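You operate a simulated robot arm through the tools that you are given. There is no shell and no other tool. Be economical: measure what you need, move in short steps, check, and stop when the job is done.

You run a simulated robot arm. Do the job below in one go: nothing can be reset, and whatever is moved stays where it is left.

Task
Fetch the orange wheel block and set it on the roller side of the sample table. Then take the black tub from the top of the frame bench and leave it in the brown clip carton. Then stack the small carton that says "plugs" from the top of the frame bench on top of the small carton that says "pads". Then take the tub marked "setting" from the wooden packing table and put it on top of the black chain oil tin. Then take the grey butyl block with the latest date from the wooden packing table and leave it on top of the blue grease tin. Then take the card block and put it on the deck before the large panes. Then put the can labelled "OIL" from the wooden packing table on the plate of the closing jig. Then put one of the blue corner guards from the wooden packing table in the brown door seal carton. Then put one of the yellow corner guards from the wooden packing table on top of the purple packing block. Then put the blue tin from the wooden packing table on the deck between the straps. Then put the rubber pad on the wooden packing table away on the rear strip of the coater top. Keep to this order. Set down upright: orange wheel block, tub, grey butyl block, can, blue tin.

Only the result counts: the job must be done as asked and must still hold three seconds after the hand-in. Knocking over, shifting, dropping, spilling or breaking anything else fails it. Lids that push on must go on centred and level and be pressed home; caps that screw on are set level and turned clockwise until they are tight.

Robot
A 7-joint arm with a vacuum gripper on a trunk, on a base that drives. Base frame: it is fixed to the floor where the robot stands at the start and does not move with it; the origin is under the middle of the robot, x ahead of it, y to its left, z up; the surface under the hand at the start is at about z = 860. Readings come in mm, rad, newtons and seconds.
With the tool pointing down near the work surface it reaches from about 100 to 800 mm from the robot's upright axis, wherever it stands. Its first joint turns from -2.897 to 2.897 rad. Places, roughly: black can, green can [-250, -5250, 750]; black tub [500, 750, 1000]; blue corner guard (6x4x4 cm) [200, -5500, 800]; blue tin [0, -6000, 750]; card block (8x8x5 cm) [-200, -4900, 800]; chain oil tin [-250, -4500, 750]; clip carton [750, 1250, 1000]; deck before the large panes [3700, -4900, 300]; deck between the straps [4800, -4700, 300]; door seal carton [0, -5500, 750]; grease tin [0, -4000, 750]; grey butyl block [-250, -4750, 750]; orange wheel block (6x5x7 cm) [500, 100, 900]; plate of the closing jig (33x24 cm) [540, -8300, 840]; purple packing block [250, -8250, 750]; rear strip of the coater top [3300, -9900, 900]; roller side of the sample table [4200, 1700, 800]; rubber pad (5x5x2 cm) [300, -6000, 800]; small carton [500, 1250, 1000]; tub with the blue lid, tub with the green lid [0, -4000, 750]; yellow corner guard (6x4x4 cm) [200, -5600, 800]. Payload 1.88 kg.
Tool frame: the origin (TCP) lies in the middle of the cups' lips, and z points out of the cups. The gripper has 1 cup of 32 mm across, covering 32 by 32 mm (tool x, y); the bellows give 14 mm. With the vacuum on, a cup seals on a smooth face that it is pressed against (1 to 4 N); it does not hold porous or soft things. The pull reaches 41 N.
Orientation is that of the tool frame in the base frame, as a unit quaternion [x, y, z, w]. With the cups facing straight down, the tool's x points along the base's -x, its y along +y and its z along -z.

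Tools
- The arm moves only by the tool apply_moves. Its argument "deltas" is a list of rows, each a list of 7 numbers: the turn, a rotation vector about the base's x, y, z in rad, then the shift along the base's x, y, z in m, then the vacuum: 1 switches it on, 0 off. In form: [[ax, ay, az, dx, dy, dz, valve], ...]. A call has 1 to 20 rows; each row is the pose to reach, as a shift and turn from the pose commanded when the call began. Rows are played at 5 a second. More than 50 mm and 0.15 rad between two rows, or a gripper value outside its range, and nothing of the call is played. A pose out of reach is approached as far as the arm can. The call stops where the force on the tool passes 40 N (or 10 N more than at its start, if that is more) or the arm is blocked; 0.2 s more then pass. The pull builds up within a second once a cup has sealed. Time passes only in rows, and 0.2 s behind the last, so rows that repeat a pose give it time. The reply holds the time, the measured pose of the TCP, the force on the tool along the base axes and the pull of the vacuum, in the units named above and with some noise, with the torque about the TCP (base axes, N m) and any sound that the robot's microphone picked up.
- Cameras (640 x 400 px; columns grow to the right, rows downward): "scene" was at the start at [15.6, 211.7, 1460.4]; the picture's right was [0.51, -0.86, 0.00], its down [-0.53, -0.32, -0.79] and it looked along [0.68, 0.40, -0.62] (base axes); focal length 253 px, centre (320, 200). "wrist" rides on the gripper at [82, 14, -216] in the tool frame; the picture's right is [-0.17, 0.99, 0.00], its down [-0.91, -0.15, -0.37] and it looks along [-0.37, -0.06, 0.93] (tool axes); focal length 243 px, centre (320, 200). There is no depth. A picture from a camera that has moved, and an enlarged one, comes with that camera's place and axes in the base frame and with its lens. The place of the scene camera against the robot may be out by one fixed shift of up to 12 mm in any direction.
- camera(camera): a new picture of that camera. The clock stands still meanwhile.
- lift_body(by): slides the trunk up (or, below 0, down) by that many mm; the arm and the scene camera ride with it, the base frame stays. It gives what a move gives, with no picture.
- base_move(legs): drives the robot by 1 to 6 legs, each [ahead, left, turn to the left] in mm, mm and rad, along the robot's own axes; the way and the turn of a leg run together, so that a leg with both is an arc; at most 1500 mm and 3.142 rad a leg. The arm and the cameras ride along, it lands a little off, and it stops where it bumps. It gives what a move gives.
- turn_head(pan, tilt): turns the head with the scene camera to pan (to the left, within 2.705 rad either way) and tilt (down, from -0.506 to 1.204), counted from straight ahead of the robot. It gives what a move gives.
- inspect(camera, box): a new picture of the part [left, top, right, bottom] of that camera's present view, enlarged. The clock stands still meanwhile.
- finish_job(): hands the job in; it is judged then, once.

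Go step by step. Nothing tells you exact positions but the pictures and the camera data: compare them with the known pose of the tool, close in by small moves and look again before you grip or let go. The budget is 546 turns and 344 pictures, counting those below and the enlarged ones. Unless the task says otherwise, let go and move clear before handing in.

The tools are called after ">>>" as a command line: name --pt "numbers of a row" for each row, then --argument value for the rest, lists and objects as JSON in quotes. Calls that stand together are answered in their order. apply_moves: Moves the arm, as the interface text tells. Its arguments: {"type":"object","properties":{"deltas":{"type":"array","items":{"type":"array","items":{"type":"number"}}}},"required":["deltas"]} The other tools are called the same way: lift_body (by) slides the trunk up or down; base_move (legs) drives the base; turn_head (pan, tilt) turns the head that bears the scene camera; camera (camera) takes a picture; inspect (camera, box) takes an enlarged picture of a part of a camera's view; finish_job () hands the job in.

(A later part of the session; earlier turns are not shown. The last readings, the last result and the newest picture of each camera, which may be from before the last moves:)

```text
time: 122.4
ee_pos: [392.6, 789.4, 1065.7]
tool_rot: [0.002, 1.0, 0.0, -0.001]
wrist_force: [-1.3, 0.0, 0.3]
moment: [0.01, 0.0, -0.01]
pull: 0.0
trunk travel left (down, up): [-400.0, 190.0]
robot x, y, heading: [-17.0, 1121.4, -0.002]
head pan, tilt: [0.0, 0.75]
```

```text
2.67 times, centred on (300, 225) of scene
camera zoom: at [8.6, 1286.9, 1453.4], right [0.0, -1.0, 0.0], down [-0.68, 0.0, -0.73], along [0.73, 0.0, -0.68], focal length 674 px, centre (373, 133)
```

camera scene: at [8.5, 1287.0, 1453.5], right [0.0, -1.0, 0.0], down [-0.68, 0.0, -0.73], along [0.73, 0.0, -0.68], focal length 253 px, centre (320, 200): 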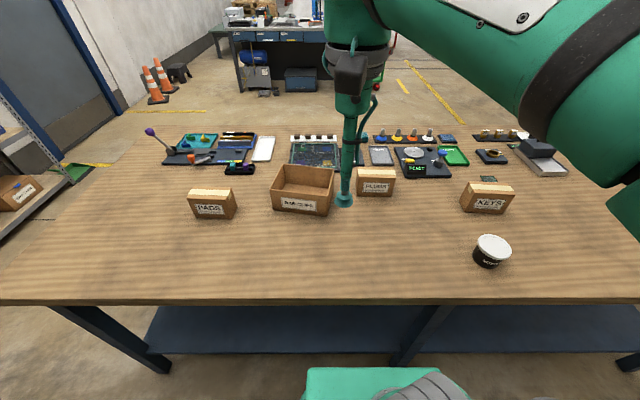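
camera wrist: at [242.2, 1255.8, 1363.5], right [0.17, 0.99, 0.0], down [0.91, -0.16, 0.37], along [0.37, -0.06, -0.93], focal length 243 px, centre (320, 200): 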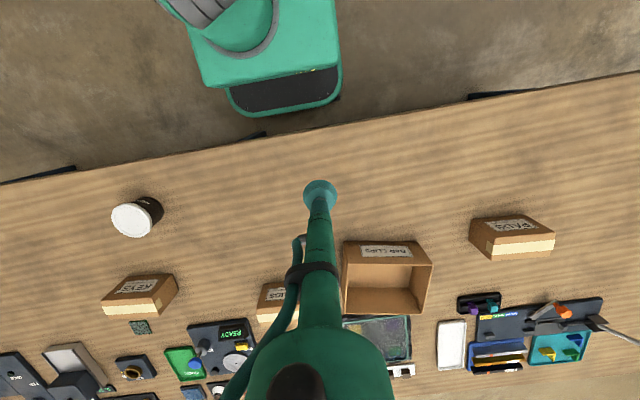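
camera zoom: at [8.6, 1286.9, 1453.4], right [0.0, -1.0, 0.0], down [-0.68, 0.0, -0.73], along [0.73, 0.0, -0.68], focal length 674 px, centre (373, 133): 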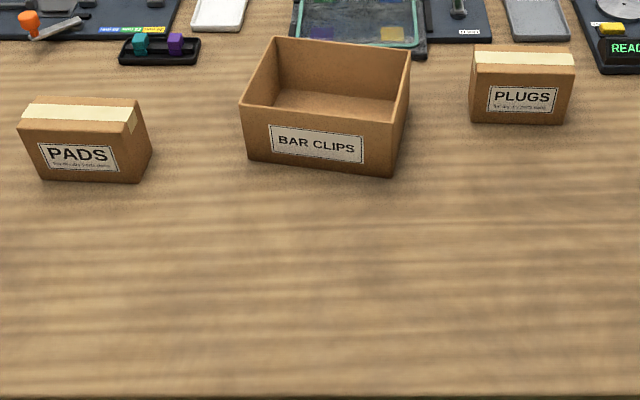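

>>> apply_moves --pt "0 0 0 0.0075 0.0475 0 0" --pt "0 0 0 0.0075 0.0475 -0.045 0" --pt "0 0 0 0.0075 0.0475 -0.09 0" --pt "0 0 0 0.0075 0.0475 -0.13 0" --pt "0 0 0 0.0075 0.0475 -0.143 1" --pt "0 0 0 0.0075 0.0475 -0.147 1" --pt "0 0 0 0.0075 0.0475 -0.151 1" --pt "0 0 0 0.0075 0.0475 -0.155 1" --pt "0 0 0 0.0075 0.0475 -0.155 1" --pt "0 0 0 0.0075 0.0475 -0.155 1"

```text
time: 124.6
ee_pos: [396.7, 837.0, 915.9]
tool_rot: [0.001, 1.0, -0.001, 0.001]
wrist_force: [1.3, -0.4, 30.0]
moment: [-0.03, -0.04, -0.04]
pull: 40.8
trunk travel left (down, up): [-400.0, 190.0]
robot x, y, heading: [-12.3, 1122.5, -0.006]
head pan, tilt: [0.0, 0.75]
```

Sealed on the lid. Lift and carry toward the clip carton (centre about (640,1335)).

>>> apply_moves --pt "0 0 0 0 0 0.03 1" --pt "0 0 0 0 0 0.07 1" --pt "0 0 0 0 0 0.11 1" --pt "0 0 0 0 0 0.15 1" --pt "0 0 0 0.018 0.04 0.15 1" --pt "0 0 0 0.036 0.08 0.15 1" --pt "0 0 0 0.054 0.12 0.15 1" --pt "0 0 0 0.072 0.16 0.15 1" --pt "0 0 0 0.09 0.2 0.15 1" --pt "0 0 0 0.108 0.24 0.15 1" --pt "0 0 0 0.126 0.28 0.15 1" --pt "0 0 0 0.144 0.32 0.15 1" --pt "0 0 0 0.162 0.36 0.15 1" --pt "0 0 0 0.18 0.4 0.15 1" --pt "0 0 0 0.198 0.44 0.15 1" --pt "0 0 0 0.216 0.48 0.15 1" --pt "0 0 0 0.216 0.48 0.15 1"

>>> camera --camera "wrist"

>>> camera --camera "scene"

```text
time: 128.2
ee_pos: [613.7, 1316.9, 1062.0]
tool_rot: [0.001, 1.0, -0.001, 0.0]
wrist_force: [0.3, 0.5, -2.0]
moment: [-0.03, 0.03, -0.02]
pull: 40.6
trunk travel left (down, up): [-400.0, 190.0]
robot x, y, heading: [-13.9, 1118.2, -0.006]
head pan, tilt: [0.0, 0.75]
```

```text
309 pictures are left
camera wrist: at [533.5, 1332.0, 1277.6], right [0.17, 0.99, 0.0], down [0.91, -0.16, 0.37], along [0.37, -0.06, -0.93], focal length 243 px, centre (320, 200)
```

wrist: 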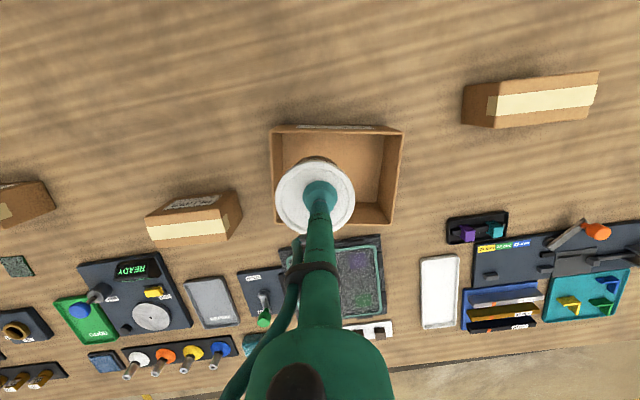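

```text
308 pictures are left
camera scene: at [8.7, 1287.2, 1453.4], right [0.0, -1.0, 0.0], down [-0.68, 0.0, -0.73], along [0.73, 0.0, -0.68], focal length 253 px, centre (320, 200)
```

scene: 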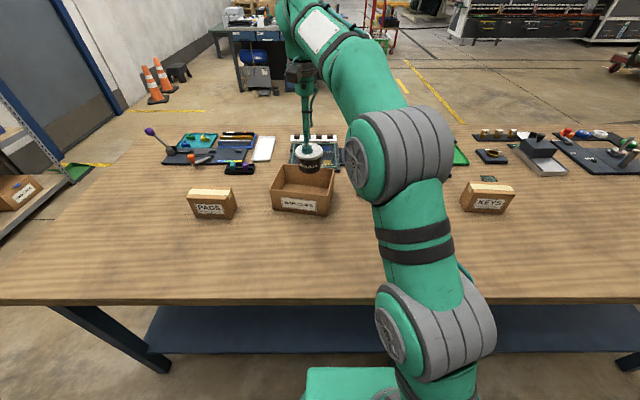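

>>> apply_moves --pt "0 0 0 0.03 0.021 0 1" --pt "0 0 0 0.03 0.021 -0.04 1" --pt "0 0 0 0.03 0.021 -0.08 1" --pt "0 0 0 0.03 0.021 -0.11 1" --pt "0 0 0 0.03 0.021 -0.13 1" --pt "0 0 0 0.03 0.021 -0.135 1" --pt "0 0 0 0.03 0.021 -0.138 1" --pt "0 0 0 0.03 0.021 -0.138 1"

>>> camera --camera "wrist"

```text
time: 130.0
ee_pos: [644.9, 1340.7, 926.6]
tool_rot: [0.002, 1.0, 0.0, -0.001]
wrist_force: [-0.2, -0.5, -1.0]
moment: [0.02, 0.01, 0.01]
pull: 40.7
trunk travel left (down, up): [-400.0, 190.0]
robot x, y, heading: [-11.9, 1118.2, -0.004]
head pan, tilt: [0.0, 0.75]
```

```text
307 pictures are left
camera wrist: at [564.0, 1355.1, 1141.0], right [0.17, 0.99, 0.0], down [0.91, -0.16, 0.37], along [0.37, -0.06, -0.93], focal length 243 px, centre (320, 200)
```

wrist: 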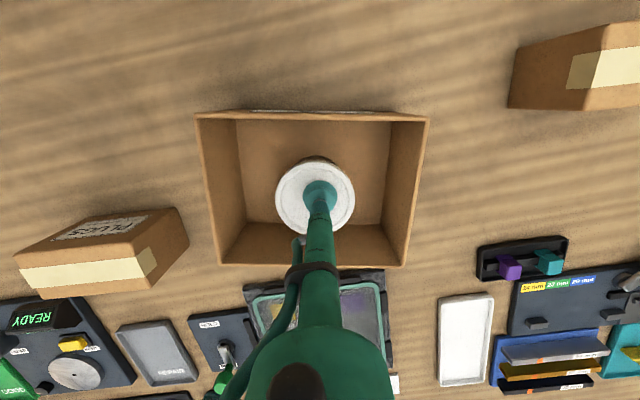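

Tub is centred within the carton; I'll lower in 2 mm steps to the floor.

>>> apply_moves --pt "0 0 0 0 0 -0.002 1" --pt "0 0 0 0 0 -0.004 1" --pt "0 0 0 0 0 -0.006 1" --pt "0 0 0 0 0 -0.008 1" --pt "0 0 0 0 0 -0.008 1"

```text
time: 131.2
ee_pos: [643.1, 1339.8, 920.8]
tool_rot: [0.0, 1.0, 0.0, 0.001]
wrist_force: [5.5, 1.3, 18.5]
moment: [-0.1, 0.0, 0.05]
pull: 40.5
trunk travel left (down, up): [-400.0, 190.0]
robot x, y, heading: [-15.8, 1118.8, -0.008]
head pan, tilt: [0.0, 0.75]
```

>>> apply_moves --pt "0 0 0 0 0 0.002 1" --pt "0 0 0 0 0 0.002 0" --pt "0 0 0 0 0 0.002 0" --pt "0 0 0 0 0 0.002 0" --pt "0 0 0 0 0 0.004 0" --pt "0 0 0 0 0 0.02 0" --pt "0 0 0 0 0 0.06 0" --pt "0 0 0 0 0 0.1 0" --pt "0 0 0 0 0 0.14 0" --pt "0 0 0 0 -0.04 0.16 0" --pt "0 0 0 0 -0.08 0.16 0" --pt "0 0 0 0 -0.12 0.16 0" --pt "0 0 0 0 -0.12 0.16 0"

>>> camera --camera "wrist"

```text
time: 134.0
ee_pos: [642.5, 1222.5, 1076.3]
tool_rot: [0.001, 1.0, 0.001, -0.001]
wrist_force: [0.1, 0.0, -1.0]
moment: [0.04, 0.01, 0.05]
pull: 0.0
trunk travel left (down, up): [-400.0, 190.0]
robot x, y, heading: [-15.2, 1118.6, -0.004]
head pan, tilt: [0.0, 0.75]
```

```text
306 pictures are left
camera wrist: at [563.5, 1236.2, 1291.4], right [0.17, 0.99, 0.0], down [0.91, -0.16, 0.37], along [0.37, -0.06, -0.93], focal length 243 px, centre (320, 200)
```

wrist: 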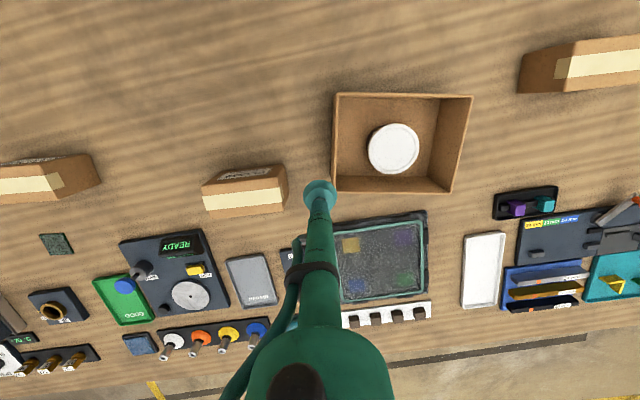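

>>> inspect --camera "wrist" --box '[180, 140, 320, 240]'

>>> inspect --camera "wrist" --box '[500, 20, 640, 110]'

```text
4.00 times, centred on (250, 190) of wrist
camera zoom: at [563.5, 1236.2, 1291.4], right [0.17, 0.99, 0.0], down [0.91, -0.16, 0.37], along [0.37, -0.06, -0.93], focal length 970 px, centre (600, 240)
```

zoom: 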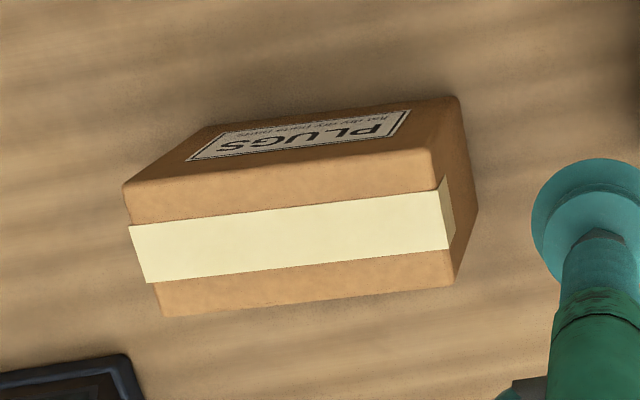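

```text
4.44 times, centred on (570, 65) of wrist
camera zoom: at [563.5, 1236.2, 1291.4], right [0.17, 0.99, 0.0], down [0.91, -0.16, 0.37], along [0.37, -0.06, -0.93], focal length 1078 px, centre (-791, 800)
```

zoom: 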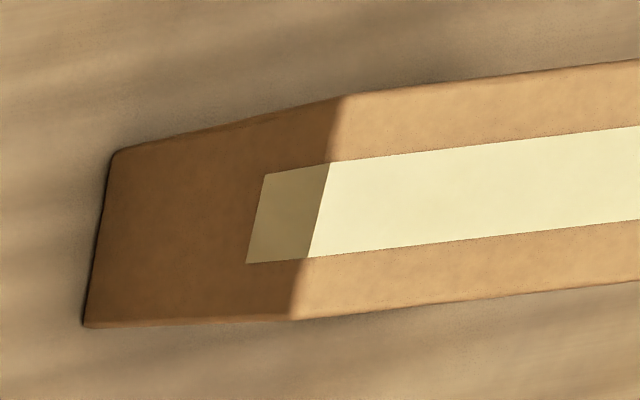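

The carton's top has a ~22 mm tape strip. I'll look from beyond it to pin down its position and height.

>>> apply_moves --pt "0 0 0 0.02 -0.04 0 0" --pt "0 0 0 0.04 -0.08 0 0" --pt "0 0 0 0.07 -0.115 0 0" --pt "0 0 0 0.09 -0.13 -0.02 0" --pt "0 0 0 0.09 -0.13 -0.05 0" --pt "0 0 0 0.09 -0.13 -0.05 0"

>>> inspect --camera "wrist" --box '[220, 90, 420, 215]'

```text
time: 135.4
ee_pos: [732.1, 1093.6, 1024.7]
tool_rot: [0.002, 1.0, 0.001, -0.001]
wrist_force: [0.0, -0.2, -0.2]
moment: [0.01, 0.02, 0.02]
pull: 0.1
out of reach, approached as far as the arm can: row 3, 4, 5, 6
trunk travel left (down, up): [-400.0, 190.0]
robot x, y, heading: [-16.2, 1117.8, -0.003]
head pan, tilt: [0.0, 0.75]
```

```text
3.20 times, centred on (320, 152) of wrist
camera zoom: at [651.2, 1107.6, 1239.9], right [0.17, 0.99, 0.0], down [0.91, -0.16, 0.37], along [0.37, -0.06, -0.93], focal length 776 px, centre (320, 352)
```

zoom: 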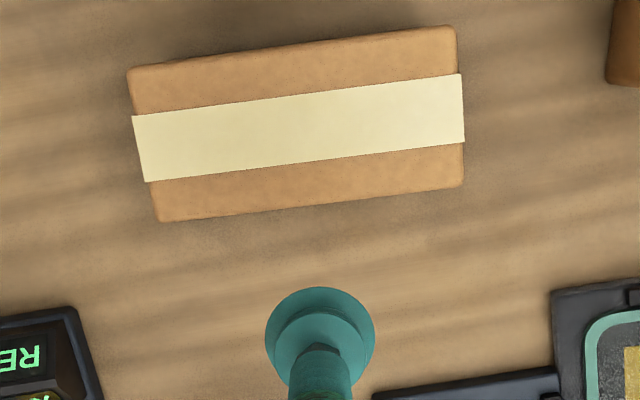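

Tape centre about (680,1097), top z ≈ 946. I'll try to pick it on the tape.

>>> apply_moves --pt "0 0 0 -0.03 0.003 0 0" --pt "0 0 0 -0.0525 0.003 0 0" --pt "0 0 0 -0.0525 0.003 -0.04 0" --pt "0 0 0 -0.0525 0.003 -0.07 1" --pt "0 0 0 -0.0525 0.003 -0.074 1" --pt "0 0 0 -0.0525 0.003 -0.077 1" --pt "0 0 0 -0.0525 0.003 -0.08 1" --pt "0 0 0 -0.0525 0.003 -0.08 1" --pt "0 0 0 -0.0525 0.003 -0.08 1"

```text
time: 136.2
ee_pos: [713.7, 1101.5, 927.1]
tool_rot: [0.004, 0.999, 0.007, -0.04]
wrist_force: [-0.3, 1.5, 10.6]
moment: [-0.02, 0.19, 0.09]
pull: 0.1
out of reach, approached as far as the arm can: row 1
trunk travel left (down, up): [-400.0, 190.0]
robot x, y, heading: [-17.5, 1119.8, -0.004]
head pan, tilt: [0.0, 0.75]
stopped in row 3: the force on the tool passed its limit at 84 N (the readings are from after the stop); the commanded pose is now the measured one
```

It struck something; I'll look before moving.

>>> camera --camera "wrist"

>>> camera --camera "scene"

```text
302 pictures are left
camera wrist: at [650.1, 1112.3, 1147.5], right [0.17, 0.98, 0.0], down [0.94, -0.17, 0.3], along [0.29, -0.05, -0.95], focal length 243 px, centre (320, 200)
```

wrist: 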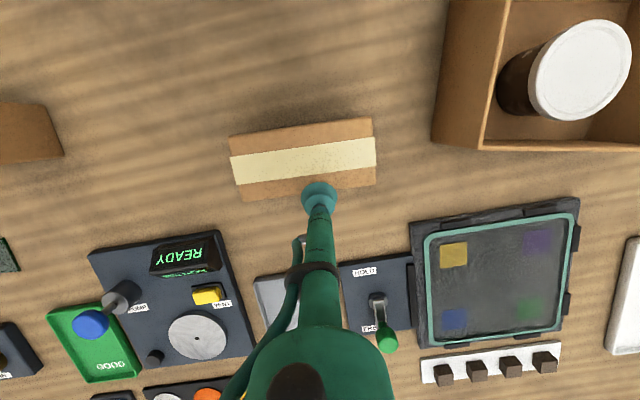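

```text
301 pictures are left
camera scene: at [8.9, 1287.1, 1453.5], right [0.0, -1.0, 0.0], down [-0.68, 0.0, -0.73], along [0.73, 0.0, -0.68], focal length 253 px, centre (320, 200)
```

scene: 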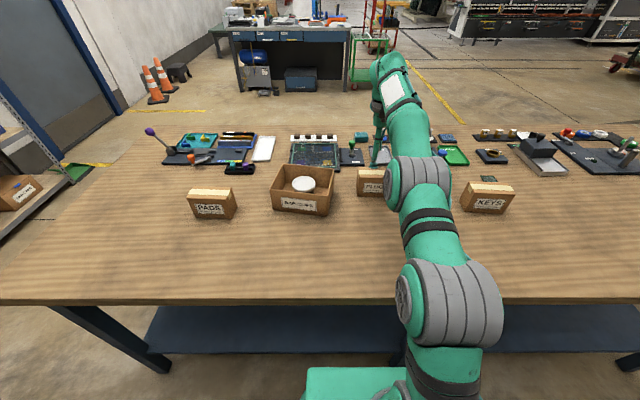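

Carton still upright. I'll rise straight up and retreat to a comfortable reach.

>>> apply_moves --pt "0 0.04 0 0.003 0 0.02 0" --pt "0 0.08 0 0.003 0 0.05 0" --pt "0 0.08 0 0 0 0.09 0" --pt "0 0.08 0 -0.02 0 0.13 0" --pt "0 0.08 0 -0.05 0 0.14 0" --pt "0 0.08 0 -0.09 0 0.14 0" --pt "0 0.08 0 -0.11 0 0.14 0" --pt "0 0.08 0 -0.11 0 0.14 0"

>>> camera --camera "wrist"

```text
time: 138.0
ee_pos: [603.9, 1101.2, 1065.1]
tool_rot: [0.005, 0.997, 0.006, -0.081]
wrist_force: [-0.1, -0.4, 0.7]
moment: [0.0, -0.04, -0.01]
pull: 0.1
out of reach, approached as far as the arm can: row 2, 3, 4, 5
trunk travel left (down, up): [-400.0, 190.0]
robot x, y, heading: [-15.9, 1118.5, 0.002]
head pan, tilt: [0.0, 0.75]
```

```text
300 pictures are left
camera wrist: at [558.2, 1112.5, 1290.9], right [0.17, 0.98, -0.01], down [0.96, -0.17, 0.22], along [0.21, -0.05, -0.98], focal length 243 px, centre (320, 200)
```

wrist: 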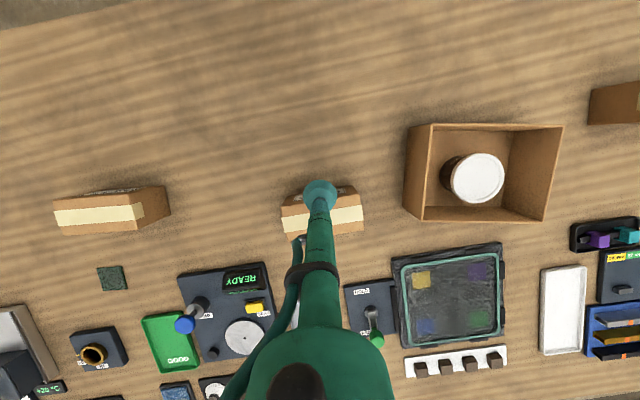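

Tool is tilted 0.16 rad; I'll level it, then go over the tape and press down gently.

>>> apply_moves --pt "-0.006 -0.08 0.005 0 0 0 0" --pt "-0.012 -0.162 0.01 0 0 0 0" --pt "-0.012 -0.162 0.01 0.04 -0.002 -0.01 0" --pt "-0.012 -0.162 0.01 0.075 -0.005 -0.03 0" --pt "-0.012 -0.162 0.01 0.075 -0.005 -0.06 0" --pt "-0.012 -0.162 0.01 0.075 -0.005 -0.06 0"

>>> inspect --camera "wrist" --box '[220, 120, 420, 245]'

```text
time: 139.4
ee_pos: [676.9, 1096.9, 1004.9]
tool_rot: [-0.001, 1.0, 0.001, 0.0]
wrist_force: [-0.6, 0.1, 0.2]
moment: [0.0, 0.01, 0.05]
pull: 0.1
trunk travel left (down, up): [-400.0, 190.0]
robot x, y, heading: [-14.4, 1119.9, -0.001]
head pan, tilt: [0.0, 0.75]
```

```text
3.20 times, centred on (320, 182) of wrist
camera zoom: at [594.8, 1109.4, 1218.3], right [0.16, 0.99, 0.0], down [0.91, -0.15, 0.38], along [0.37, -0.06, -0.93], focal length 776 px, centre (320, 256)
```

zoom: 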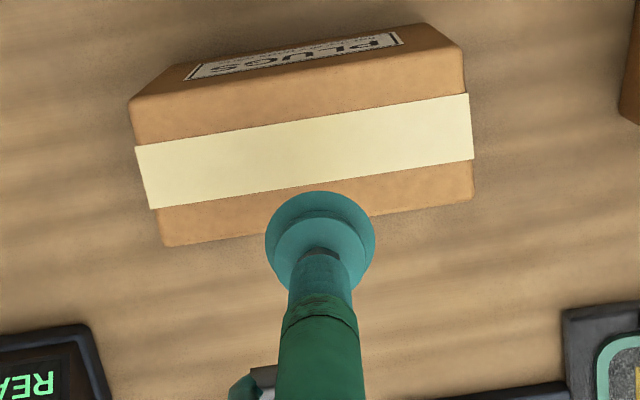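

The carton has shifted slightly to about (662,1094). I correct and descend.

>>> apply_moves --pt "0 0 0 -0.0155 -0.003 0 0" --pt "0 0 0 -0.0155 -0.003 -0.03 0" --pt "0 0 0 -0.0155 -0.003 -0.05 1" --pt "0 0 0 -0.0155 -0.003 -0.056 1" --pt "0 0 0 -0.0155 -0.003 -0.059 1" --pt "0 0 0 -0.0155 -0.003 -0.061 1" --pt "0 0 0 -0.0155 -0.003 -0.061 1" --pt "0 0 0 -0.0155 -0.003 -0.061 1"

>>> inspect --camera "wrist" --box '[220, 120, 420, 245]'

```text
time: 141.2
ee_pos: [662.8, 1092.9, 945.7]
tool_rot: [0.0, 1.0, 0.0, 0.0]
wrist_force: [-2.1, 0.8, 2.1]
moment: [-0.02, -0.01, -0.01]
pull: 40.9
trunk travel left (down, up): [-400.0, 190.0]
robot x, y, heading: [-14.5, 1119.1, -0.007]
head pan, tilt: [0.0, 0.75]
```

```text
3.20 times, centred on (320, 182) of wrist
camera zoom: at [580.8, 1107.0, 1160.3], right [0.17, 0.99, 0.0], down [0.91, -0.15, 0.37], along [0.37, -0.06, -0.93], focal length 776 px, centre (320, 256)
```

zoom: 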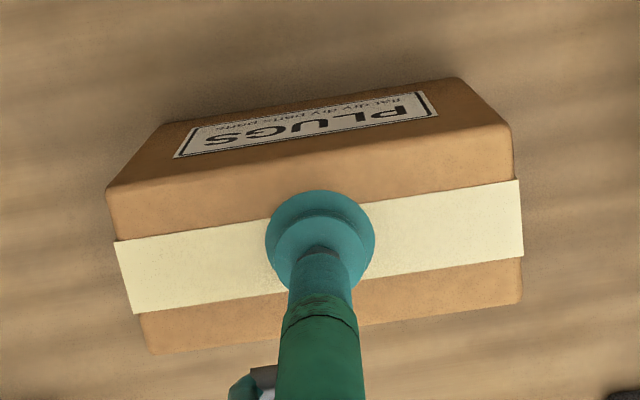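

Sealed. I'll lift, drive left 300 mm to bring PADS into easy reach, then look.

>>> apply_moves --pt "0 0 0 0 0 0.03 1" --pt "0 0 0 0 0 0.07 1" --pt "0 0 0 -0.02 0 0.11 1" --pt "0 0 0 -0.06 0 0.14 1" --pt "0 0 0 -0.1 0 0.16 1" --pt "0 0 0 -0.14 0 0.16 1" --pt "0 0 0 -0.14 0 0.16 1"

>>> base_move --legs '[[0, 300, 0]]'

>>> camera --camera "wrist"

>>> camera --camera "scene"

```text
time: 142.8
ee_pos: [524.5, 1092.5, 1104.2]
tool_rot: [-0.001, 1.0, 0.001, 0.0]
wrist_force: [-0.3, 0.8, -1.4]
moment: [0.01, -0.03, 0.02]
pull: 41.4
trunk travel left (down, up): [-400.0, 190.0]
robot x, y, heading: [-17.5, 1117.6, -0.011]
head pan, tilt: [0.0, 0.75]
```

```text
time: 144.9
ee_pos: [525.0, 1398.5, 1105.6]
tool_rot: [0.0, 1.0, 0.001, 0.0]
wrist_force: [-0.3, 0.1, -2.4]
moment: [-0.02, -0.02, -0.01]
pull: 41.1
trunk travel left (down, up): [-400.0, 190.0]
robot x, y, heading: [-13.8, 1423.5, -0.002]
head pan, tilt: [0.0, 0.75]
```

```text
297 pictures are left
camera wrist: at [443.6, 1411.6, 1319.7], right [0.17, 0.99, 0.0], down [0.91, -0.15, 0.37], along [0.37, -0.06, -0.93], focal length 243 px, centre (320, 200)
```

wrist: 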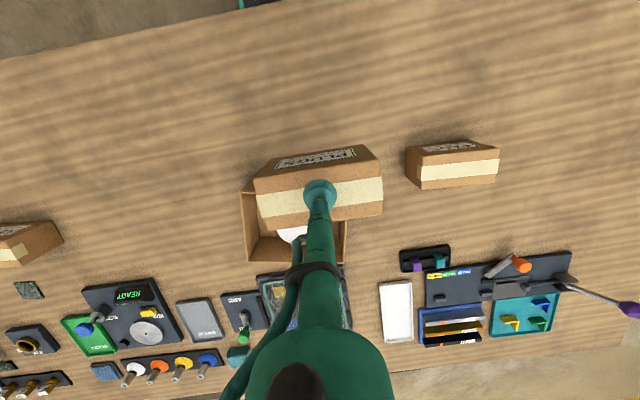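

```text
296 pictures are left
camera scene: at [9.8, 1593.4, 1453.5], right [0.0, -1.0, 0.0], down [-0.68, 0.0, -0.73], along [0.73, 0.0, -0.68], focal length 253 px, centre (320, 200)
```

scene: 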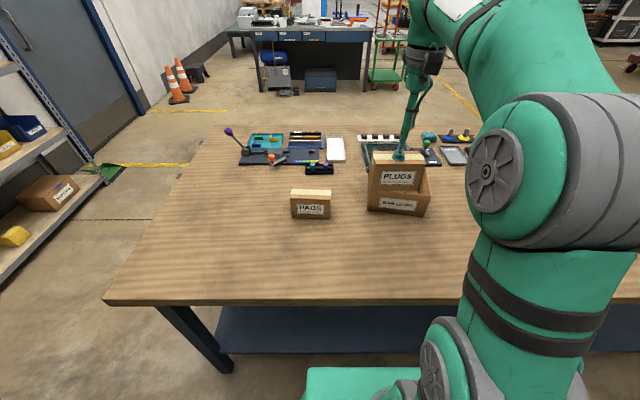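

>>> inspect --camera "wrist" --box '[390, 120, 520, 210]'

>>> inspect --camera "wrist" --box '[240, 130, 400, 240]'

```text
4.44 times, centred on (455, 165) of wrist
camera zoom: at [443.6, 1411.6, 1319.7], right [0.17, 0.99, 0.0], down [0.91, -0.15, 0.37], along [0.37, -0.06, -0.93], focal length 1078 px, centre (-280, 356)
```

zoom: 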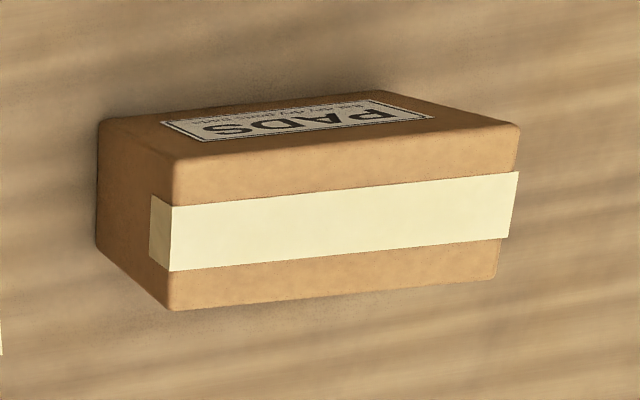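

```text
3.64 times, centred on (320, 185) of wrist
camera zoom: at [443.6, 1411.6, 1319.7], right [0.17, 0.99, 0.0], down [0.91, -0.15, 0.37], along [0.37, -0.06, -0.93], focal length 882 px, centre (320, 254)
```

zoom: 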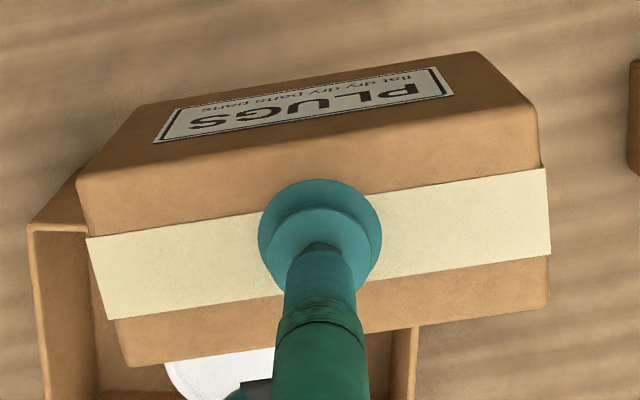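

PADS centre ≈ (579,1614), yaw −0.07; PLUGS yaw −0.015. I'll move over with −0.055 turn and check.

>>> apply_moves --pt "0 0 -0.02 0.012 0.045 0 1" --pt "0 0 -0.04 0.024 0.09 0 1" --pt "0 0 -0.055 0.036 0.135 0 1" --pt "0 0 -0.055 0.046 0.18 0 1" --pt "0 0 -0.055 0.053 0.2155 0 1" --pt "0 0 -0.055 0.053 0.2155 -0.04 1" --pt "0 0 -0.055 0.053 0.2155 -0.04 1"

>>> camera --camera "wrist"

>>> inspect --camera "scene" --box '[220, 120, 400, 240]'

```text
time: 146.5
ee_pos: [582.4, 1611.7, 1064.6]
tool_rot: [0.028, 1.0, 0.001, 0.0]
wrist_force: [-0.2, 0.9, -1.6]
moment: [0.0, 0.02, -0.02]
pull: 40.3
trunk travel left (down, up): [-400.0, 190.0]
robot x, y, heading: [-14.6, 1428.6, -0.004]
head pan, tilt: [0.0, 0.75]
```

```text
293 pictures are left
camera wrist: at [502.1, 1629.3, 1279.0], right [0.22, 0.98, 0.0], down [0.9, -0.2, 0.37], along [0.37, -0.08, -0.93], focal length 243 px, centre (320, 200)
```

wrist: 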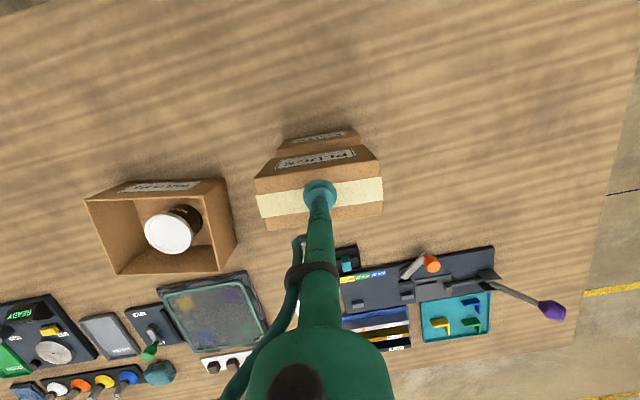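

```text
3.33 times, centred on (310, 180) of scene
camera zoom: at [9.9, 1593.6, 1453.4], right [0.0, -1.0, 0.0], down [-0.68, 0.0, -0.73], along [0.73, 0.0, -0.68], focal length 842 px, centre (353, 267)
```

zoom: 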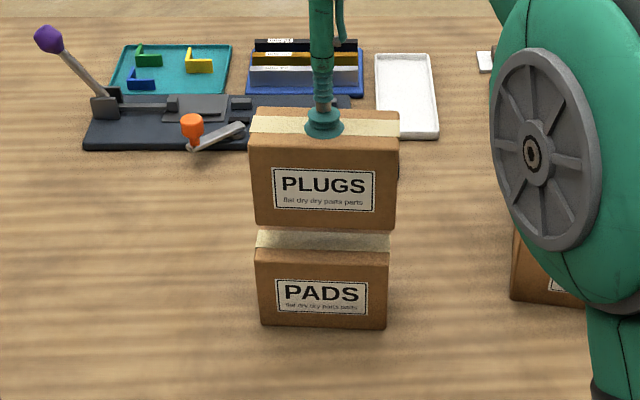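

>>> apply_moves --pt "0 0 0 -0.003 0.003 -0.01 1" --pt "0 0 0 -0.003 0.003 -0.026 1" --pt "0 0 0 -0.003 0.003 -0.028 1" --pt "0 0 0 -0.003 0.003 -0.03 1" --pt "0 0 0 -0.003 0.003 -0.03 1"

>>> inspect --camera "scene" --box '[220, 120, 400, 240]'

```text
time: 147.7
ee_pos: [575.5, 1615.5, 1035.0]
tool_rot: [0.029, 1.0, 0.001, 0.001]
wrist_force: [0.5, 0.9, -2.6]
moment: [0.01, 0.01, -0.01]
pull: 40.9
trunk travel left (down, up): [-400.0, 190.0]
robot x, y, heading: [-17.6, 1429.6, -0.005]
head pan, tilt: [0.0, 0.75]
```

```text
3.33 times, centred on (310, 180) of scene
camera zoom: at [9.8, 1593.6, 1453.4], right [0.0, -1.0, 0.0], down [-0.68, 0.0, -0.73], along [0.73, 0.0, -0.68], focal length 842 px, centre (353, 267)
```

zoom: 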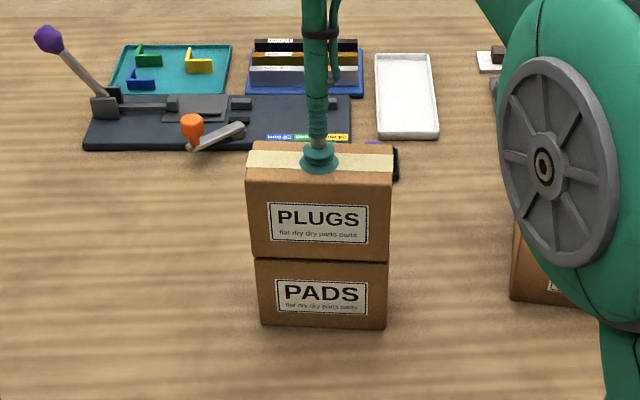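

>>> apply_moves --pt "0 0 0 0 0 -0.002 1" --pt "0 0 0 0 0 -0.004 1" --pt "0 0 0 0 0 -0.005 1" --pt "0 0 0 0 0 -0.005 1"

```text
time: 148.7
ee_pos: [574.2, 1615.6, 1029.5]
tool_rot: [0.028, 1.0, 0.0, 0.0]
wrist_force: [0.7, -0.1, 3.5]
moment: [0.0, -0.04, -0.04]
pull: 41.3
trunk travel left (down, up): [-400.0, 190.0]
robot x, y, heading: [-13.1, 1426.6, -0.003]
head pan, tilt: [0.0, 0.75]
```

>>> apply_moves --pt "0 0 0 0 0 -0.001 1" --pt "0 0 0 0 0 -0.001 0" --pt "0 0 0 0 0 -0.001 0" --pt "0 0 0 0 0 -0.001 0" --pt "0 0 0 0 0 -0.001 0" --pt "0 0 0 0 0 0.005 0" --pt "0 0 0 0 0 0.02 0" --pt "0 0 0 0 0 0.06 0" --pt "0 0 0 0 0 0.1 0" --pt "0 0 0 -0.03 0 0.12 0" --pt "0 0 0 -0.07 0 0.12 0" --pt "0 0 0 -0.11 -0.01 0.12 0" --pt "0 0 0 -0.15 -0.03 0.12 0" --pt "0 0 0 -0.19 -0.05 0.12 0" --pt "0 0 0 -0.23 -0.07 0.12 0" --pt "0 0 0 -0.23 -0.07 0.12 0"

>>> camera --camera "scene"

>>> inspect --camera "wrist" --box '[240, 180, 500, 340]'

```text
time: 152.1
ee_pos: [344.7, 1544.1, 1147.6]
tool_rot: [0.028, 1.0, 0.0, 0.001]
wrist_force: [-0.7, -0.2, -0.2]
moment: [-0.01, -0.06, 0.0]
pull: 0.0
trunk travel left (down, up): [-400.0, 190.0]
robot x, y, heading: [-16.8, 1430.2, -0.007]
head pan, tilt: [0.0, 0.75]
```

```text
290 pictures are left
camera scene: at [9.4, 1593.4, 1453.5], right [0.0, -1.0, 0.0], down [-0.68, 0.0, -0.73], along [0.73, 0.0, -0.68], focal length 253 px, centre (320, 200)
```

scene: 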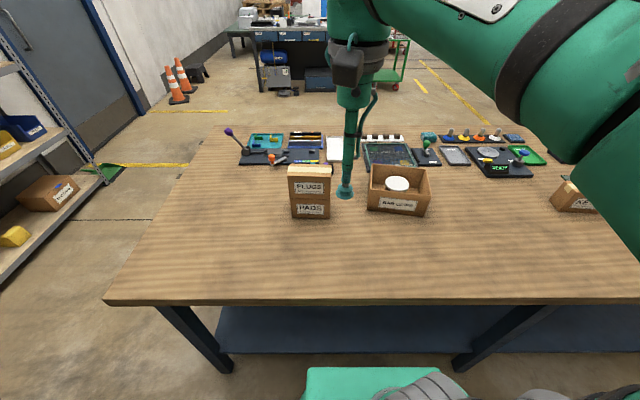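

```text
2.46 times, centred on (370, 260) of wrist
camera zoom: at [263.5, 1562.4, 1363.0], right [0.22, 0.98, 0.0], down [0.9, -0.2, 0.37], along [0.37, -0.08, -0.93], focal length 597 px, centre (197, 52)
```

zoom: 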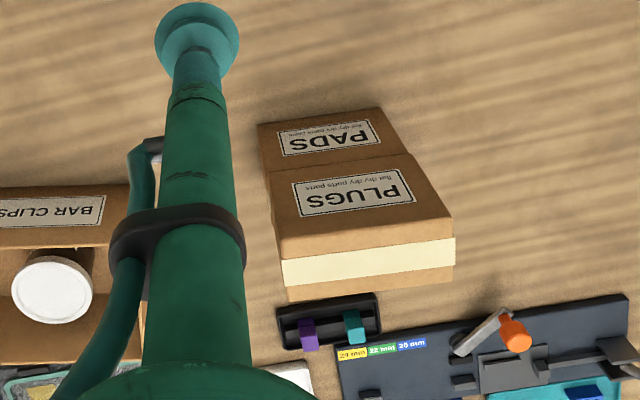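

Stack is good. Now drive to the wooden packing table, down the aisle at about x≈1000.

>>> base_move --legs '[[0, -1400, 0], [0, -1300, 0], [500, -400, 0], [500, -500, 0]]'

>>> turn_head --pan -1.9 --tilt 0.3

>>> camera --camera "scene"

```text
time: 171.8
ee_pos: [1310.0, -2074.6, 1148.1]
tool_rot: [0.04, 0.999, 0.001, 0.0]
wrist_force: [0.3, 0.0, 0.0]
moment: [0.03, -0.02, 0.01]
pull: 0.0
trunk travel left (down, up): [-400.0, 190.0]
robot x, y, heading: [945.6, -2185.0, -0.025]
head pan, tilt: [0.0, 0.75]
```

```text
time: 173.7
ee_pos: [1310.8, -2074.0, 1148.4]
tool_rot: [0.04, 0.999, 0.0, -0.001]
wrist_force: [-0.5, -0.2, -0.2]
moment: [-0.04, 0.04, 0.02]
pull: 0.0
trunk travel left (down, up): [-400.0, 190.0]
robot x, y, heading: [947.0, -2184.6, -0.029]
head pan, tilt: [-1.901, 0.3]
```

```text
288 pictures are left
camera scene: at [861.1, -2102.7, 1493.8], right [-0.94, 0.35, 0.0], down [0.1, 0.28, -0.96], along [-0.33, -0.9, -0.3], focal length 253 px, centre (320, 200)
```

scene: 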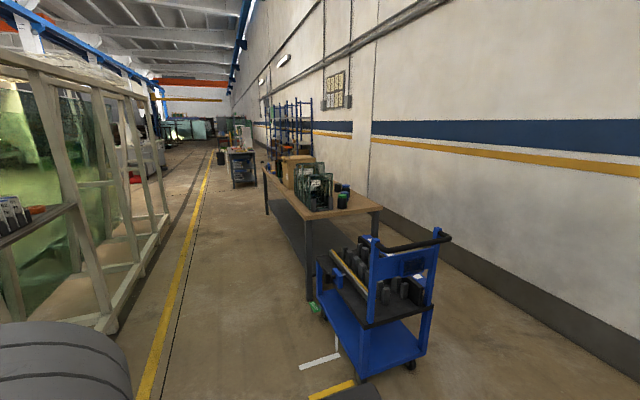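

The wooden table spans x≈−380..290, y≈−3950..−6150, wall about 1 m behind it. I'll drive alongside and survey its contents.

>>> base_move --legs '[[0, -1400, 0.028], [0, -600, 0]]'

>>> turn_head --pan 2.7 --tilt 0.5

>>> camera --camera "scene"

>>> turn_head --pan -2.5 --tilt 0.5

>>> camera --camera "scene"

```text
time: 183.9
ee_pos: [1226.2, -4129.0, 1148.8]
tool_rot: [0.05, 0.999, 0.0, 0.001]
wrist_force: [-1.0, 0.2, -0.3]
moment: [-0.01, 0.0, 0.02]
pull: 0.2
trunk travel left (down, up): [-400.0, 190.0]
robot x, y, heading: [864.4, -4227.6, -0.05]
head pan, tilt: [-1.901, 0.3]
```

```text
time: 187.6
ee_pos: [1225.1, -4129.1, 1148.3]
tool_rot: [0.05, 0.999, 0.001, 0.001]
wrist_force: [0.1, -0.6, -0.2]
moment: [0.0, 0.0, 0.01]
pull: 0.0
trunk travel left (down, up): [-400.0, 190.0]
robot x, y, heading: [860.5, -4233.5, -0.049]
head pan, tilt: [2.7, 0.499]
```

```text
287 pictures are left
camera scene: at [730.1, -4017.8, 1475.4], right [0.47, 0.88, 0.0], down [0.42, -0.23, -0.88], along [-0.77, 0.41, -0.48], focal length 253 px, centre (320, 200)
```

scene: 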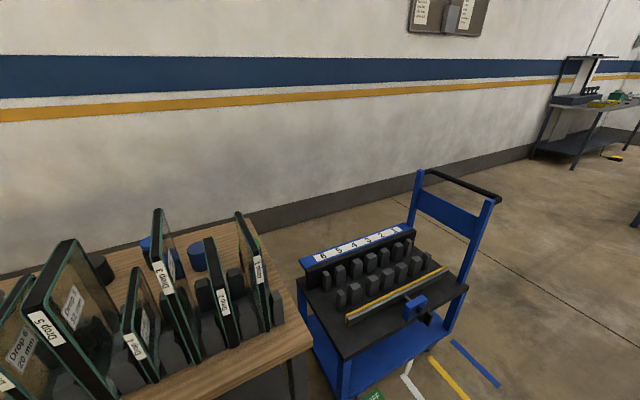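

```text
time: 191.6
ee_pos: [1225.0, -4128.6, 1147.7]
tool_rot: [0.05, 0.999, 0.0, 0.0]
wrist_force: [0.5, 0.4, 0.5]
moment: [-0.03, 0.02, -0.03]
pull: 0.1
trunk travel left (down, up): [-400.0, 190.0]
robot x, y, heading: [860.1, -4231.7, -0.048]
head pan, tilt: [-2.499, 0.499]
```

```text
286 pictures are left
camera scene: at [735.0, -4111.6, 1475.4], right [-0.56, 0.83, 0.0], down [0.4, 0.27, -0.88], along [-0.73, -0.49, -0.48], focal length 253 px, centre (320, 200)
```

scene: 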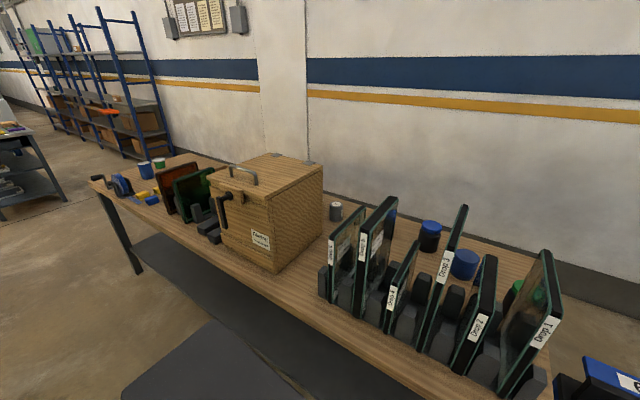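

Tubs and tins lie on the wall side behind the glass stands, so I'll drive round to the lane between table and wall (≈1 m wide).

>>> base_move --legs '[[0, 0, 0.048], [0, 1400, 0], [0, 450, 0], [-800, 0, 0], [-850, 0, 0]]'

>>> turn_head --pan -1.3 --tilt 0.5

>>> camera --camera "scene"

```text
time: 209.4
ee_pos: [-384.5, -2219.5, 1148.0]
tool_rot: [0.05, 0.999, 0.001, 0.0]
wrist_force: [-0.3, 1.1, -0.1]
moment: [0.04, 0.05, -0.02]
pull: 0.0
trunk travel left (down, up): [-400.0, 190.0]
robot x, y, heading: [-753.3, -2324.6, -0.045]
head pan, tilt: [-2.499, 0.499]
```

```text
time: 210.8
ee_pos: [-385.1, -2218.8, 1148.3]
tool_rot: [0.049, 0.999, 0.0, 0.0]
wrist_force: [-0.3, -0.3, 0.7]
moment: [0.01, 0.01, -0.03]
pull: 0.0
trunk travel left (down, up): [-400.0, 190.0]
robot x, y, heading: [-748.5, -2322.7, -0.045]
head pan, tilt: [-1.3, 0.499]
```

```text
285 pictures are left
camera scene: at [-780.3, -2240.0, 1475.4], right [-0.98, -0.22, 0.0], down [-0.11, 0.47, -0.88], along [0.19, -0.86, -0.48], focal length 253 px, centre (320, 200)
```

scene: 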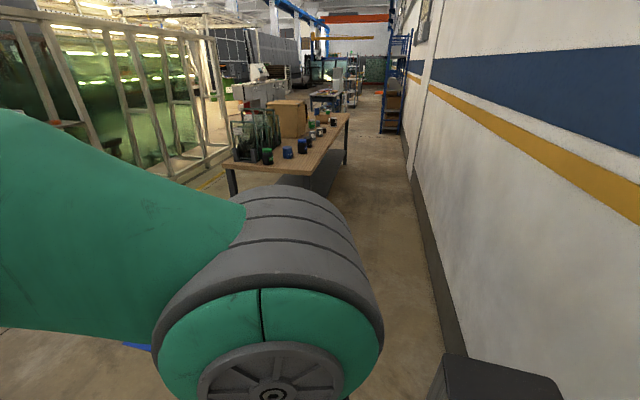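

>>> base_move --legs '[[0, 0, 0.045], [0, -900, 0], [0, -800, 0]]'

>>> turn_head --pan -0.5 --tilt 0.6

>>> camera --camera "scene"

>>> camera --camera "wrist"

```text
time: 219.9
ee_pos: [-432.9, -3924.7, 1149.0]
tool_rot: [0.052, 0.999, 0.0, 0.0]
wrist_force: [0.6, 0.5, -0.2]
moment: [0.01, -0.01, 0.01]
pull: 0.1
trunk travel left (down, up): [-400.0, 190.0]
robot x, y, heading: [-799.5, -4026.6, -0.054]
head pan, tilt: [-1.3, 0.499]
```

```text
time: 221.0
ee_pos: [-432.8, -3926.3, 1147.4]
tool_rot: [0.052, 0.999, 0.002, 0.0]
wrist_force: [-0.4, -0.8, 0.1]
moment: [0.0, -0.02, -0.01]
pull: 0.1
trunk travel left (down, up): [-400.0, 190.0]
robot x, y, heading: [-799.9, -4026.8, -0.049]
head pan, tilt: [-0.499, 0.6]
```

```text
284 pictures are left
camera scene: at [-772.5, -3902.3, 1466.3], right [-0.53, -0.85, 0.0], down [-0.48, 0.3, -0.83], along [0.7, -0.43, -0.56], focal length 253 px, centre (320, 200)
```

scene: 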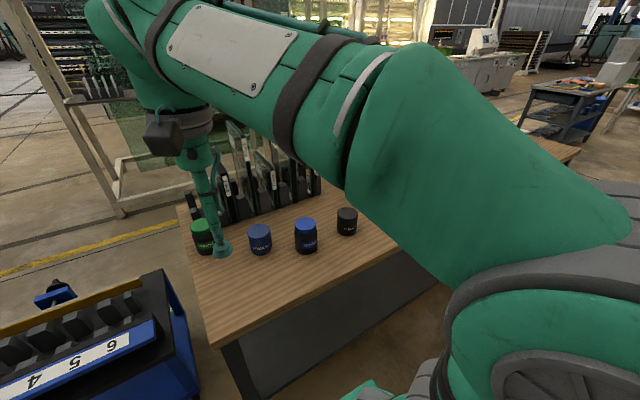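

```text
283 pictures are left
camera wrist: at [-512.2, -3903.7, 1362.9], right [0.27, 0.96, 0.0], down [0.89, -0.25, 0.37], along [0.36, -0.1, -0.93], focal length 243 px, centre (320, 200)
```

wrist: 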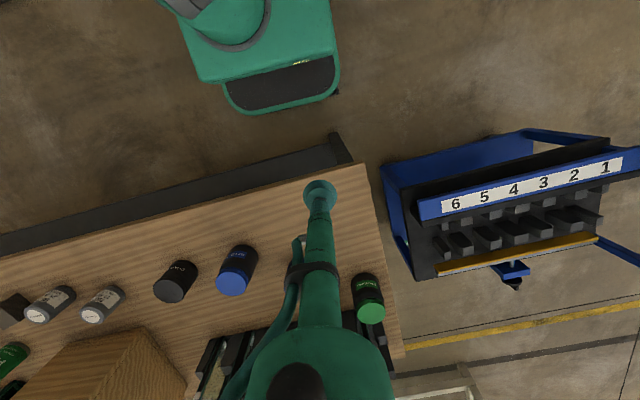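

>>> base_move --legs '[[0, 0, 0.05], [130, -150, 0]]'

>>> apply_moves --pt "0 0 0.03 0 0 0 0" --pt "0 0 0.056 0 0 0 0" --pt "0 0 0.056 0 0 0 0"

>>> camera --camera "wrist"

>>> turn_head --pan 0 --tilt 0.8

>>> camera --camera "scene"

```text
time: 223.0
ee_pos: [-308.2, -4058.2, 1148.7]
tool_rot: [0.027, 1.0, 0.001, 0.001]
wrist_force: [-0.1, -0.2, -0.2]
moment: [-0.04, -0.02, 0.0]
pull: 0.0
trunk travel left (down, up): [-400.0, 190.0]
robot x, y, heading: [-662.5, -4175.4, -0.004]
head pan, tilt: [-0.499, 0.6]
```

```text
time: 223.8
ee_pos: [-308.9, -4057.0, 1148.9]
tool_rot: [-0.002, 1.0, 0.001, 0.0]
wrist_force: [0.1, -0.2, 0.2]
moment: [0.02, -0.03, -0.01]
pull: 0.0
trunk travel left (down, up): [-400.0, 190.0]
robot x, y, heading: [-668.0, -4179.1, -0.003]
head pan, tilt: [-0.499, 0.6]
```

```text
282 pictures are left
camera wrist: at [-389.8, -4043.2, 1363.0], right [0.16, 0.99, 0.0], down [0.91, -0.15, 0.37], along [0.37, -0.06, -0.93], focal length 243 px, centre (320, 200)
```

wrist: 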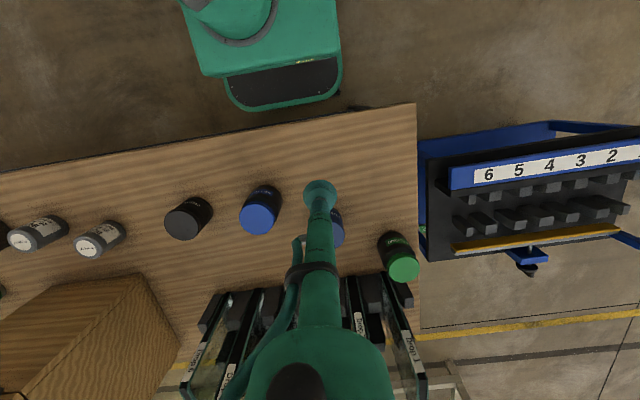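

```text
time: 224.8
ee_pos: [-308.4, -4056.4, 1147.9]
tool_rot: [-0.001, 1.0, 0.0, 0.0]
wrist_force: [0.0, 0.1, 0.2]
moment: [0.0, 0.0, -0.03]
pull: 0.1
trunk travel left (down, up): [-400.0, 190.0]
robot x, y, heading: [-668.5, -4178.1, 0.001]
head pan, tilt: [0.0, 0.799]
```

```text
281 pictures are left
camera scene: at [-645.1, -4008.8, 1449.5], right [0.0, -1.0, 0.0], down [-0.72, 0.0, -0.7], along [0.7, 0.0, -0.72], focal length 253 px, centre (320, 200)
```

scene: 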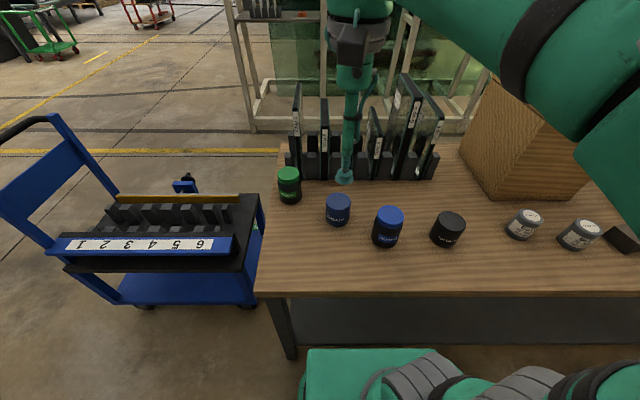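

>>> inspect --camera "scene" --box '[270, 160, 480, 260]'

>>> inspect --camera "scene" --box '[490, 190, 640, 270]'

>>> inspect --camera "wrist" --box '[0, 180, 140, 270]'

>>> inspect --camera "wrist" --box '[150, 160, 430, 300]'

```text
3.05 times, centred on (375, 210) of scene
camera zoom: at [-645.1, -4008.8, 1449.5], right [0.0, -1.0, 0.0], down [-0.72, 0.0, -0.7], along [0.7, 0.0, -0.72], focal length 770 px, centre (152, 170)
```

zoom: 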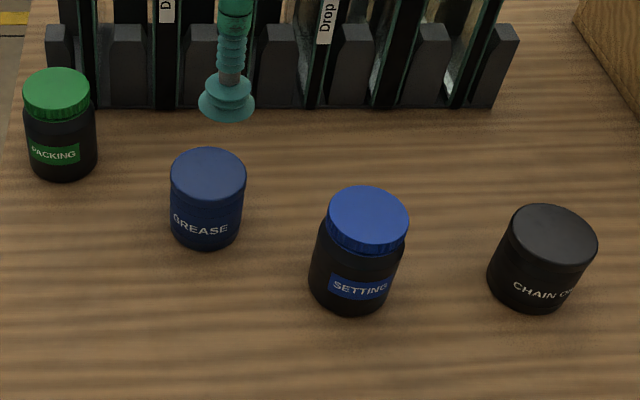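

```text
4.27 times, centred on (565, 230) of scene
camera zoom: at [-645.1, -4008.8, 1449.5], right [0.0, -1.0, 0.0], down [-0.72, 0.0, -0.7], along [0.7, 0.0, -0.72], focal length 1078 px, centre (-725, 72)
```

zoom: 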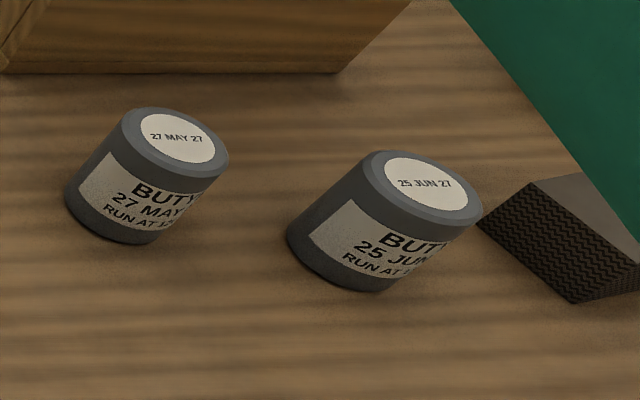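

```text
4.44 times, centred on (70, 225) of wrist
camera zoom: at [-389.8, -4043.2, 1363.0], right [0.16, 0.99, 0.0], down [0.91, -0.15, 0.37], along [0.37, -0.06, -0.93], focal length 1078 px, centre (1431, 89)
```

zoom: 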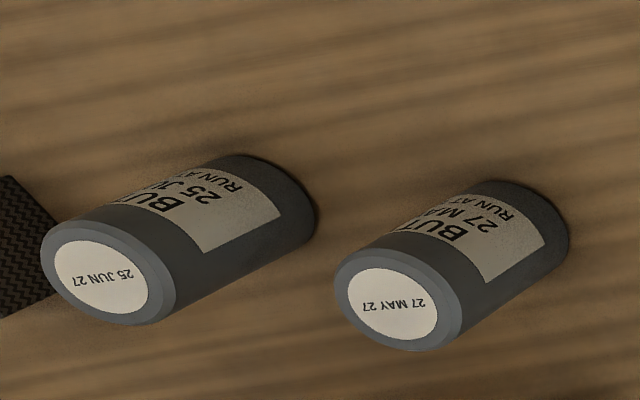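

```text
2.29 times, centred on (290, 230) of wrist
camera zoom: at [-389.8, -4043.2, 1363.0], right [0.16, 0.99, 0.0], down [0.91, -0.15, 0.37], along [0.37, -0.06, -0.93], focal length 555 px, centre (389, 131)
```

zoom: 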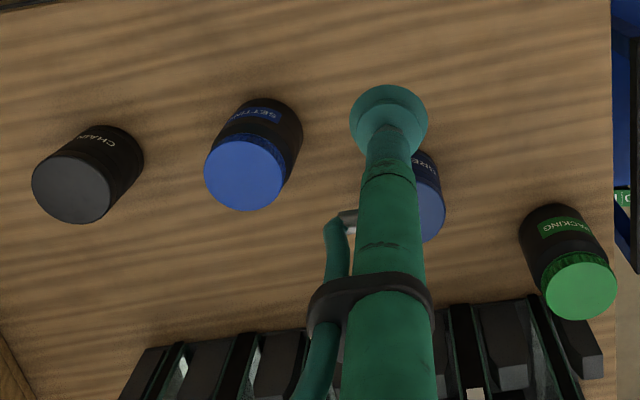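

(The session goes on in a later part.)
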